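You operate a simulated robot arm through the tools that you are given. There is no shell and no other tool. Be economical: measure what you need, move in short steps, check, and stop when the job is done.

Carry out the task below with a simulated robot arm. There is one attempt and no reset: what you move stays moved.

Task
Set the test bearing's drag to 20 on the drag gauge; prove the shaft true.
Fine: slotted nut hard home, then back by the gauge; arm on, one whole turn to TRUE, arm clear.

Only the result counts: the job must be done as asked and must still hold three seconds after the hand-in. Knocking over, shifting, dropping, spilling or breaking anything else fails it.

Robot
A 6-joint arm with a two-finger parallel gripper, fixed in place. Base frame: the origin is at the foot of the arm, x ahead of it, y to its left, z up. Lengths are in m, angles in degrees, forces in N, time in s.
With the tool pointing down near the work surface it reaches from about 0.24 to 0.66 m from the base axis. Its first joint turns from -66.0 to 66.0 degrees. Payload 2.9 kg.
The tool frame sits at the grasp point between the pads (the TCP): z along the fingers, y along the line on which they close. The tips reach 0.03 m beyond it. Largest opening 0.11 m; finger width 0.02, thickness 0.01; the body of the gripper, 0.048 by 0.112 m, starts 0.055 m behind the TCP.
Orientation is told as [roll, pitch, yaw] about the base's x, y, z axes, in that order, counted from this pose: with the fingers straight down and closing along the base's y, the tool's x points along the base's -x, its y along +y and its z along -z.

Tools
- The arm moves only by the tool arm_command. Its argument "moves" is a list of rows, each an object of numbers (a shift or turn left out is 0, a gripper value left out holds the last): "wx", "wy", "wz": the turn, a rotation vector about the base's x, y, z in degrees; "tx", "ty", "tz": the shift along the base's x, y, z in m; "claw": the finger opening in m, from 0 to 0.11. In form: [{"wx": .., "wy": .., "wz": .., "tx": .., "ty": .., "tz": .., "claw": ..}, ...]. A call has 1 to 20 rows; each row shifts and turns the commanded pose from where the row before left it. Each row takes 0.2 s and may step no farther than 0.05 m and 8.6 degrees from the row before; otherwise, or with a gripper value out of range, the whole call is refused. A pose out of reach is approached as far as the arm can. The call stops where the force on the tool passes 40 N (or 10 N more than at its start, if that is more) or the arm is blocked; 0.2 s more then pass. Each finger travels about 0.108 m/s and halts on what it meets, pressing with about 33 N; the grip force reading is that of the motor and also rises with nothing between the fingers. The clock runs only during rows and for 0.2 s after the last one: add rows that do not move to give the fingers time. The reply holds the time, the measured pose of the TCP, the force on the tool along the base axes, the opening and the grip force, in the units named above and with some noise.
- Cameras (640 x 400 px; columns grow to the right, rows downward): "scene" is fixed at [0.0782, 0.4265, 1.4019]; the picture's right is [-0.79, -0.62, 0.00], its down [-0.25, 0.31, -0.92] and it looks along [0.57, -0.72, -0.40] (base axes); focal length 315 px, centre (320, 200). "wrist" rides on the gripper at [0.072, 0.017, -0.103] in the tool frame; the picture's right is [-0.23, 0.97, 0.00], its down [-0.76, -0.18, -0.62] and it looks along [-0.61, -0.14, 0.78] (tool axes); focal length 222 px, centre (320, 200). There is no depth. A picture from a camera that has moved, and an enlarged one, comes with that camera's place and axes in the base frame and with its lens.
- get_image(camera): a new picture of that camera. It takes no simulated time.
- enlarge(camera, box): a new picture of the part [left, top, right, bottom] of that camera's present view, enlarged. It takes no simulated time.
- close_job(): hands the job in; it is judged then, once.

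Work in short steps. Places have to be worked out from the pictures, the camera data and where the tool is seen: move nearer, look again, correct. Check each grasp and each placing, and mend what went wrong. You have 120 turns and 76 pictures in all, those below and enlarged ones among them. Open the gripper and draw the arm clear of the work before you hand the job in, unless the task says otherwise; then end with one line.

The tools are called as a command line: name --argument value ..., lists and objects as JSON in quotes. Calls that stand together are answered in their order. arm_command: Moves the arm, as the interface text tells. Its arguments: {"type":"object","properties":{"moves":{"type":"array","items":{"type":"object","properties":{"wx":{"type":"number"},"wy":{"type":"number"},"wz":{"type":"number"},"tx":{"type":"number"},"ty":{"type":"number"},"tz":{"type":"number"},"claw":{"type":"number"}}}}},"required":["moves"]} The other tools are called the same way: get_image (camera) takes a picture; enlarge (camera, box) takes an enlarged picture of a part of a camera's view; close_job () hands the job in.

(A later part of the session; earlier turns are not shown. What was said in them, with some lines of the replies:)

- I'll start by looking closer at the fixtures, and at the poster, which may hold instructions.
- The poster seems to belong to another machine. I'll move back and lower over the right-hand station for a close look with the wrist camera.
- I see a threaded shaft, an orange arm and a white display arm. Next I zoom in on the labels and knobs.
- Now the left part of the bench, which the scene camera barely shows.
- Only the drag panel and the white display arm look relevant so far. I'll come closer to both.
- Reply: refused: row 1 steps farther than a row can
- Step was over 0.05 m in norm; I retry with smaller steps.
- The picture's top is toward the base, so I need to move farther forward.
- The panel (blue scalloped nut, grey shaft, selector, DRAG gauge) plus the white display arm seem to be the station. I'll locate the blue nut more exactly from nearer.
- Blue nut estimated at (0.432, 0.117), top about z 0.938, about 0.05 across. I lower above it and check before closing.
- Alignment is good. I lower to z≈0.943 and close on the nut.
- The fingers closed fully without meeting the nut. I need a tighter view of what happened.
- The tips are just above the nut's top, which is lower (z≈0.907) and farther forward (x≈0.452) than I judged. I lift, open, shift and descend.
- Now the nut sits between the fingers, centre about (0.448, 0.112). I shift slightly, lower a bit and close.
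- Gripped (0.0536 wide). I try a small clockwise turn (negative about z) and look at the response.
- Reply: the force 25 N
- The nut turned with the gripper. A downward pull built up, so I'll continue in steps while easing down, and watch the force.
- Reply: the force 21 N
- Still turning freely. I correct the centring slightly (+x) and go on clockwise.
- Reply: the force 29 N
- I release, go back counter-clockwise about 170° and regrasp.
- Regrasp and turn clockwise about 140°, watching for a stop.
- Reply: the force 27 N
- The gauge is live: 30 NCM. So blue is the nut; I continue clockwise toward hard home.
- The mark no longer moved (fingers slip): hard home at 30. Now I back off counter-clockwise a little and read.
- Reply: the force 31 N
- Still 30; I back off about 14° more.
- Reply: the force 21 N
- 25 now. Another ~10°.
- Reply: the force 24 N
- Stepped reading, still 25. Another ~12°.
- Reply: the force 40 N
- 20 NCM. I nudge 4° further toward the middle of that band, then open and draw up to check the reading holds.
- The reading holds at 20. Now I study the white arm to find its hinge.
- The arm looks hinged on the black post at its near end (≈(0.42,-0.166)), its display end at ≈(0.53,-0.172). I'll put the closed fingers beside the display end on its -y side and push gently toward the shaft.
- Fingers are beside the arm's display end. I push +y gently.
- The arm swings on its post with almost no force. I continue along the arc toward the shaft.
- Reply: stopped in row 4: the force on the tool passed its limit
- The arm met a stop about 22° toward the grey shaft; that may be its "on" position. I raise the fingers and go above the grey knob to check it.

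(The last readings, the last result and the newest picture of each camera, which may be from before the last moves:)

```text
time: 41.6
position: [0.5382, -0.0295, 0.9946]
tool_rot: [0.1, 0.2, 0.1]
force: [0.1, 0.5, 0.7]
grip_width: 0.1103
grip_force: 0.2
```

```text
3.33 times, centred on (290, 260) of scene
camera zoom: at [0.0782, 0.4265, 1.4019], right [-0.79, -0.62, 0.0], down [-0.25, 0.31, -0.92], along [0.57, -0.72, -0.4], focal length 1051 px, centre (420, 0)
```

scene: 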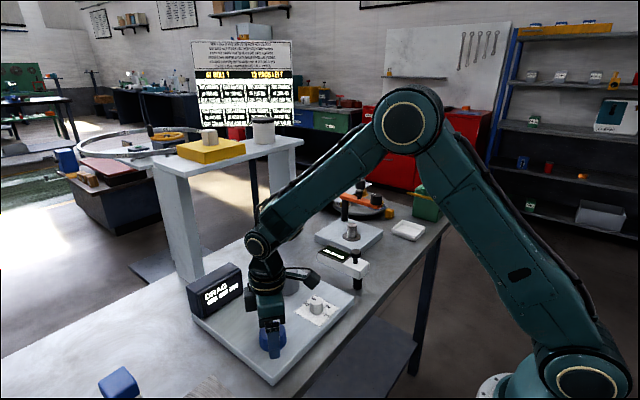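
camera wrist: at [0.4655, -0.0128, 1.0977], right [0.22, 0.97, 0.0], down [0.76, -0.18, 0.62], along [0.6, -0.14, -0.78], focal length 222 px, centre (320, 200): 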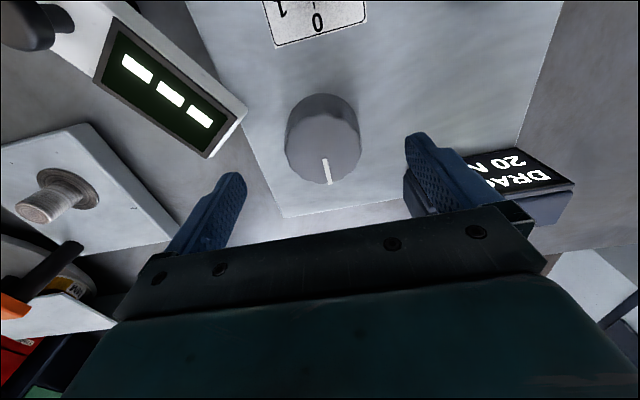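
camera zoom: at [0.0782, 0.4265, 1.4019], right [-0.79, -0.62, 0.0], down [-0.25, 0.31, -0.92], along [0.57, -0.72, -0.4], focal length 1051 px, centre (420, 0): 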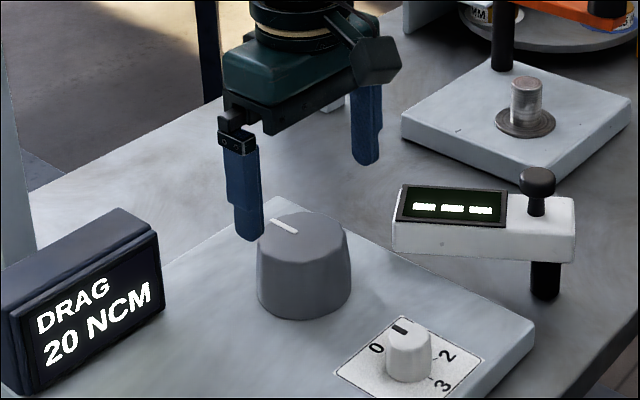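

Grey shaft centre at ≈(0.550,-0.029), about 0.065 wide. I move over it, lower, and grip.

arm_command --moves '[{"tx": 0.011, "ty": 0.0}, {"tz": -0.03}, {"tz": -0.025}, {"tz": -0.014}, {"claw": 0.04}, {}, {}, {}]'

enlarge --camera "wrist" --box '[160, 20, 480, 220]'

```text
time: 43.4
position: [0.5489, -0.0303, 0.9205]
tool_rot: [0.1, 0.2, -0.2]
force: [3.4, -24.5, -7.9]
grip_width: 0.0699
grip_force: 45.1
```

```text
2.00 times, centred on (320, 120) of wrist
camera zoom: at [0.4761, -0.0122, 1.0245], right [0.23, 0.97, 0.0], down [0.76, -0.18, 0.62], along [0.6, -0.14, -0.78], focal length 444 px, centre (320, 360)
```

zoom: 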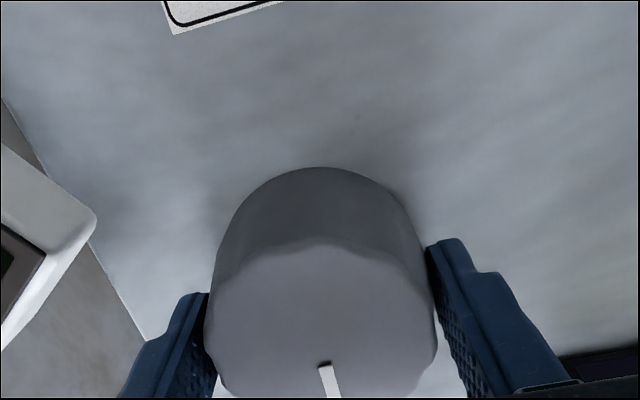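

Gripped. I recentre by -2.5 mm in y and turn clockwise ~80°, then look at the arm's display.

arm_command --moves '[{"ty": -0.0025}, {"wz": -8}, {"wz": -8}, {"wz": -8}, {"wz": -8}, {"wz": -8}, {"wz": -8}, {"wz": -8}, {"wz": -8}, {"wz": -8}, {"wz": -8}, {}]'

enlarge --camera "scene" --box '[200, 200, 380, 320]'

```text
time: 46.0
position: [0.5493, -0.0289, 0.9215]
tool_rot: [-0.1, 0.3, -79.8]
force: [1.8, 10.1, -27.9]
grip_width: 0.0695
grip_force: 45.2
```

```text
3.33 times, centred on (290, 260) of scene
camera zoom: at [0.0787, 0.4268, 1.4018], right [-0.79, -0.62, 0.0], down [-0.25, 0.31, -0.92], along [0.57, -0.72, -0.4], focal length 1051 px, centre (420, 0)
```

zoom: 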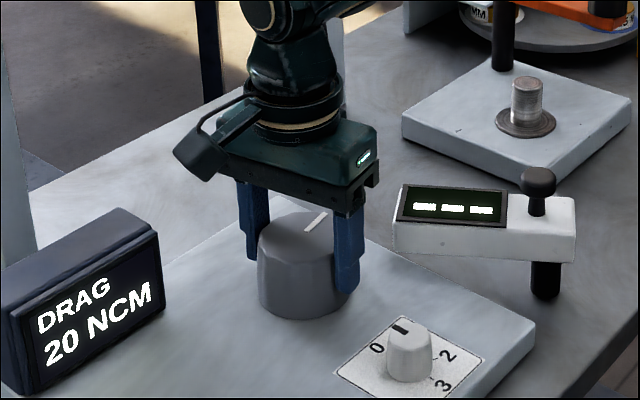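

The shaft turns with the fingers. No display change yet; I continue clockwise to complete a whole turn and see.

arm_command --moves '[{"wz": -8}, {"wz": -8}, {"wz": -8}, {"wz": -8}, {"wz": -8}, {"wz": -8}, {"wz": -8}, {"wz": -8}, {"wz": -8}, {"wz": -8}, {}]'

```text
time: 48.4
position: [0.5511, -0.0291, 0.9222]
tool_rot: [0.1, 0.4, -159.8]
force: [20.2, 17.8, -28.2]
grip_width: 0.0695
grip_force: 44.9
```

Wrist range is generous. I ease the side load and keep turning in the same grip.

arm_command --moves '[{"tx": 0.001, "ty": 0.001, "tz": -0.002}, {"wz": -8}, {"wz": -8}, {"wz": -8}, {"wz": -8}, {"wz": -8}, {"wz": -8}, {"wz": -8}, {"wz": -8}, {"wz": -8}, {"wz": -8}, {"wz": -8}, {"wz": -8}, {}]'

enlarge --camera "scene" --box '[200, 200, 380, 320]'

```text
time: 49.4
position: [0.5516, -0.0296, 0.9211]
tool_rot: [-0.2, 0.0, -175.4]
force: [1.6, 5.2, 0.2]
grip_width: 0.0696
grip_force: 44.8
out of reach, approached as far as the arm can: row 4
stopped in row 4: the force on the tool passed its limit (the readings are from after the stop); the commanded pose is now the measured one
```

```text
3.33 times, centred on (290, 260) of scene
camera zoom: at [0.0782, 0.4266, 1.4018], right [-0.79, -0.62, 0.0], down [-0.25, 0.31, -0.92], along [0.57, -0.72, -0.4], focal length 1051 px, centre (420, 0)
```

zoom: 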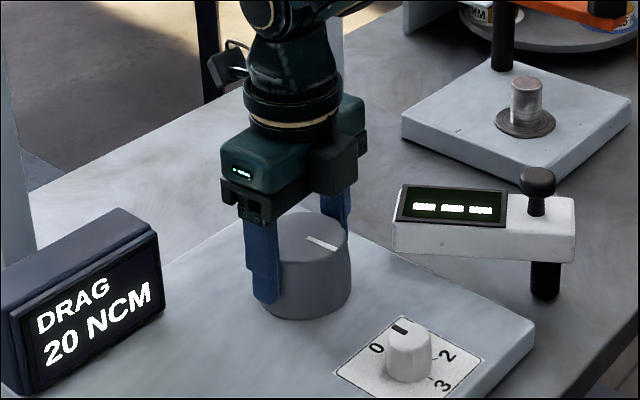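

The wrist limit is at -175°. I release, return counter-clockwise 215°, regrasp and finish the turn.

arm_command --moves '[{"claw": 0.1}, {}, {"wz": 8.5}, {"wz": 8.5}, {"wz": 8.5}, {"wz": 8.5}, {"wz": 8.5}, {"wz": 8.5}, {"wz": 8.5}, {"wz": 8.5}, {"wz": 8.5}, {"wz": 8.5}, {"wz": 8.5}, {"wz": 8.5}, {"wz": 8.5}, {"wz": 8.5}, {"wz": 8.5}, {"wz": 8.5}, {"wz": 8.5}, {"wz": 8.5}]'

arm_command --moves '[{"wz": 8.5}, {"wz": 8.5}, {"wz": 8.5}, {"wz": 8.5}, {"wz": 8.5}, {"wz": 8.5}, {"wz": 8.5}, {"tz": -0.001}, {"claw": 0.04}, {}, {}]'

arm_command --moves '[{"wz": -8.5}, {"wz": -8.5}, {"wz": -8.5}, {"wz": -8.5}, {"wz": -8.5}, {"wz": -8.5}, {"wz": -8.5}, {"wz": -8.5}, {"wz": -8.5}, {"wz": -8.5}, {"wz": -8.5}, {"wz": -8.5}, {"wz": -8.5}, {}]'

arm_command --moves '[{"wz": -8.5}, {"wz": -8.5}, {"wz": -8.5}, {"wz": -8.5}, {"wz": -8.5}, {"wz": -8.5}, {"wz": -8.5}, {"wz": -8.5}, {"wz": -8.5}, {"wz": -8.5}, {}]'

enlarge --camera "scene" --box '[200, 200, 380, 320]'

```text
time: 53.5
position: [0.5507, -0.0304, 0.9224]
tool_rot: [-0.1, 0.0, -22.4]
force: [0.2, -1.1, 0.8]
grip_width: 0.1
grip_force: 0.1
```

```text
time: 56.0
position: [0.5507, -0.029, 0.9205]
tool_rot: [0.0, 0.0, 36.9]
force: [-5.6, 7.1, 3.7]
grip_width: 0.0693
grip_force: 44.5
```

```text
time: 59.0
position: [0.5506, -0.0314, 0.921]
tool_rot: [-0.1, 0.0, -73.6]
force: [-8.4, 16.0, -13.2]
grip_width: 0.0693
grip_force: 44.9
```

```text
time: 61.4
position: [0.5489, -0.0317, 0.9202]
tool_rot: [-0.2, -0.2, -158.7]
force: [-20.0, 14.3, 14.8]
grip_width: 0.0691
grip_force: 45.0
```

```text
3.33 times, centred on (290, 260) of scene
camera zoom: at [0.0775, 0.4269, 1.4018], right [-0.79, -0.62, 0.0], down [-0.25, 0.31, -0.92], along [0.57, -0.72, -0.4], focal length 1051 px, centre (420, 0)
```

zoom: 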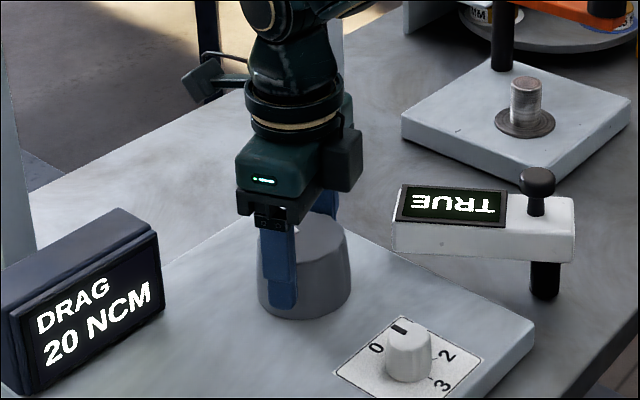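

TRUE shows and drag stays 20. I release, rise, turn the wrist back, and go to the +y side of the white arm to push it clear.

arm_command --moves '[{"claw": 0.1}, {}, {}, {"tz": 0.04}, {"tz": 0.04}, {"wz": 8.5}, {"wz": 8.5}, {"wz": 8.5}, {"wz": 8.5}, {"wz": 8.5}, {"wz": 8.5}, {"wz": 8.5}, {"wz": 8.5}, {"wz": 8.5}, {"wz": 8.5}, {"wz": 8.5}, {"wz": 8.5}, {"wz": 8.5}, {"wz": 8.5}]'

arm_command --moves '[{"wz": 8.5, "claw": 0.0}, {"wz": 8.5}, {"wz": 8.5}, {"wz": 8.5}, {"wz": 5.7}, {"tx": -0.03, "ty": -0.025}, {"tx": -0.03, "ty": -0.03}, {}]'

get_image --camera "wrist"

```text
time: 65.3
position: [0.5517, -0.0311, 0.9999]
tool_rot: [-0.2, 0.0, -39.5]
force: [-0.4, -0.4, -0.9]
grip_width: 0.1
grip_force: 0.1
```

```text
time: 67.2
position: [0.4911, -0.0881, 0.9996]
tool_rot: [-0.1, -0.1, 0.0]
force: [-0.5, 1.4, -0.6]
grip_width: 0.0
grip_force: 33.1
```

```text
25 pictures are left
camera wrist: at [0.4178, -0.0694, 1.1031], right [0.23, 0.97, 0.0], down [0.76, -0.18, 0.62], along [0.61, -0.14, -0.78], focal length 222 px, centre (320, 200)
```

wrist: 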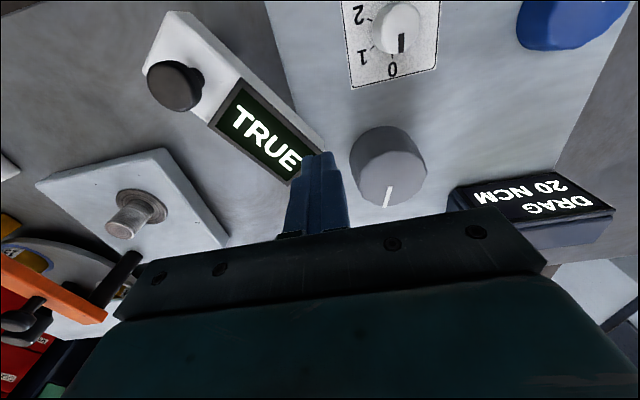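

The arm's +y corner is at about (0.503,-0.090); I shift to y=-0.063, x=0.484, descend, and push -y back past its original angle.

arm_command --moves '[{"tx": -0.007, "ty": 0.025}, {"tz": -0.03}, {"tz": -0.025}, {"tz": -0.01}, {}, {"ty": -0.01}, {"ty": -0.01}, {"ty": -0.01}, {"ty": -0.01}, {"ty": -0.01}, {"ty": -0.01}, {"ty": -0.01}, {}]'

enlarge --camera "scene" --box '[200, 200, 380, 320]'

```text
time: 70.0
position: [0.4847, -0.132, 0.9361]
tool_rot: [-0.1, 0.0, 0.1]
force: [-0.1, 0.1, 1.0]
grip_width: 0.0
grip_force: 32.7
```

```text
3.33 times, centred on (290, 260) of scene
camera zoom: at [0.0782, 0.4265, 1.4019], right [-0.79, -0.62, 0.0], down [-0.25, 0.31, -0.92], along [0.57, -0.72, -0.4], focal length 1051 px, centre (420, 0)
```

zoom: 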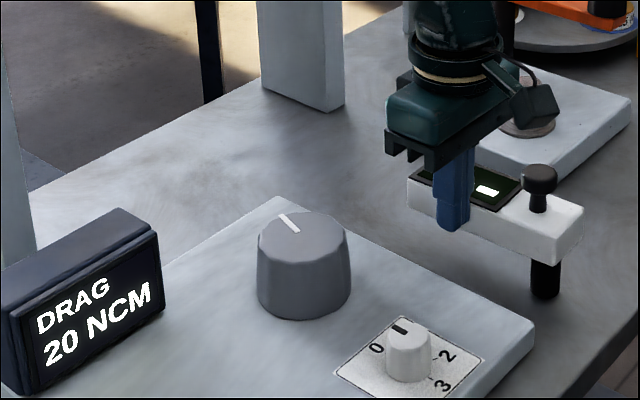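

The arm is coming off (display back to dashes). I push ~15 mm more to its original rest angle, then back away and check.

arm_command --moves '[{"ty": -0.008}, {"ty": -0.007}, {}, {"ty": 0.015}, {"tz": 0.04}, {"tz": 0.04}, {"tz": 0.04}, {"tx": -0.04, "tz": 0.02}, {"tx": -0.04, "tz": 0.02, "claw": 0.1}, {"ty": 0.04}, {"tz": 0.03}, {}, {}]'

enlarge --camera "scene" --box '[190, 190, 400, 350]'

get_image --camera "scene"

```text
time: 70.5
position: [0.4844, -0.1353, 0.9349]
tool_rot: [0.6, 0.2, 1.3]
force: [-1.6, 8.3, 3.1]
grip_width: 0.0002
grip_force: 32.9
stopped in row 2: the force on the tool passed its limit (the readings are from after the stop); the commanded pose is now the measured one
```

```text
2.50 times, centred on (295, 270) of scene
camera zoom: at [0.0781, 0.4268, 1.4018], right [-0.79, -0.62, 0.0], down [-0.25, 0.31, -0.92], along [0.57, -0.72, -0.4], focal length 788 px, centre (382, 25)
```

zoom: 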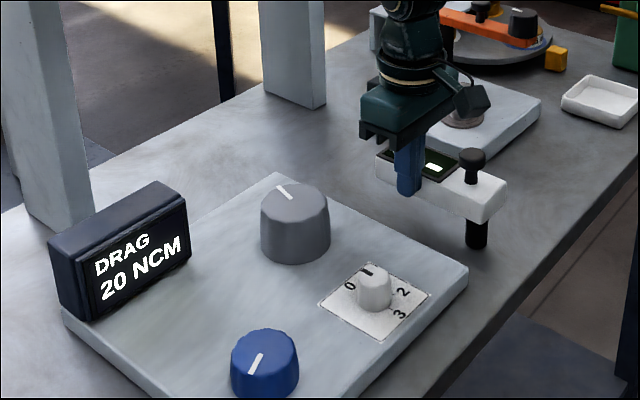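

```text
22 pictures are left
```

scene: 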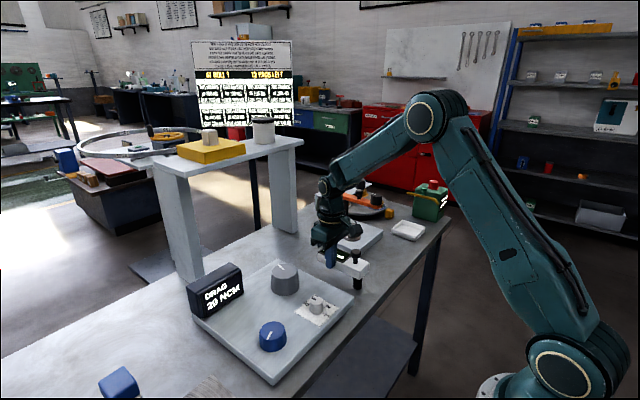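

It hit the clear-side stop, so the arm is fully clear. I draw away and take a last look.

arm_command --moves '[{"ty": 0.015, "wx": -0.6, "wz": -1.3}, {"tz": 0.04}, {"tz": 0.04}, {"tz": 0.04}, {"tx": -0.04, "tz": 0.02}, {"tx": -0.04, "tz": 0.02, "claw": 0.1}, {"ty": 0.04}, {"tz": 0.03}, {}, {}]'

enlarge --camera "scene" --box '[190, 190, 400, 350]'

```text
time: 72.8
position: [0.4017, -0.0836, 1.1275]
tool_rot: [-0.1, 0.0, -0.2]
force: [-0.1, 0.0, 0.0]
grip_width: 0.0998
grip_force: 0.0
```

```text
2.50 times, centred on (295, 270) of scene
camera zoom: at [0.0782, 0.4265, 1.4019], right [-0.79, -0.62, 0.0], down [-0.25, 0.31, -0.92], along [0.57, -0.72, -0.4], focal length 788 px, centre (382, 25)
```

zoom: 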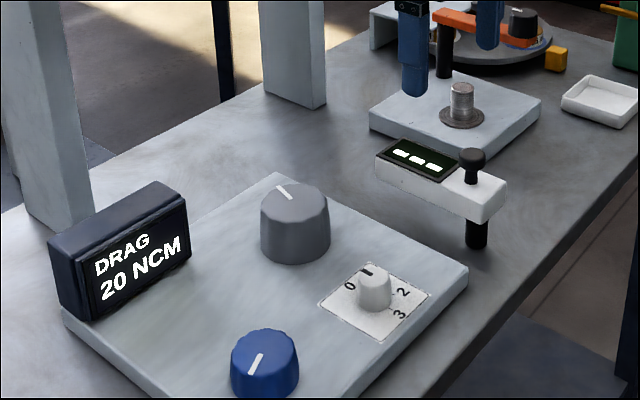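

Drag reads 20, TRUE was shown after a whole turn, the white arm is back at its clear stop, and the gripper is open and away. I hand in.

close_job

```text
The job is handed in.
```

I ran the nut hard home (30), backed it off to 20 NCM on the drag gauge, turned the shaft one whole turn with the arm on until it read TRUE, then swung the arm clear and handed in. I left the 0–3 selector untouched.
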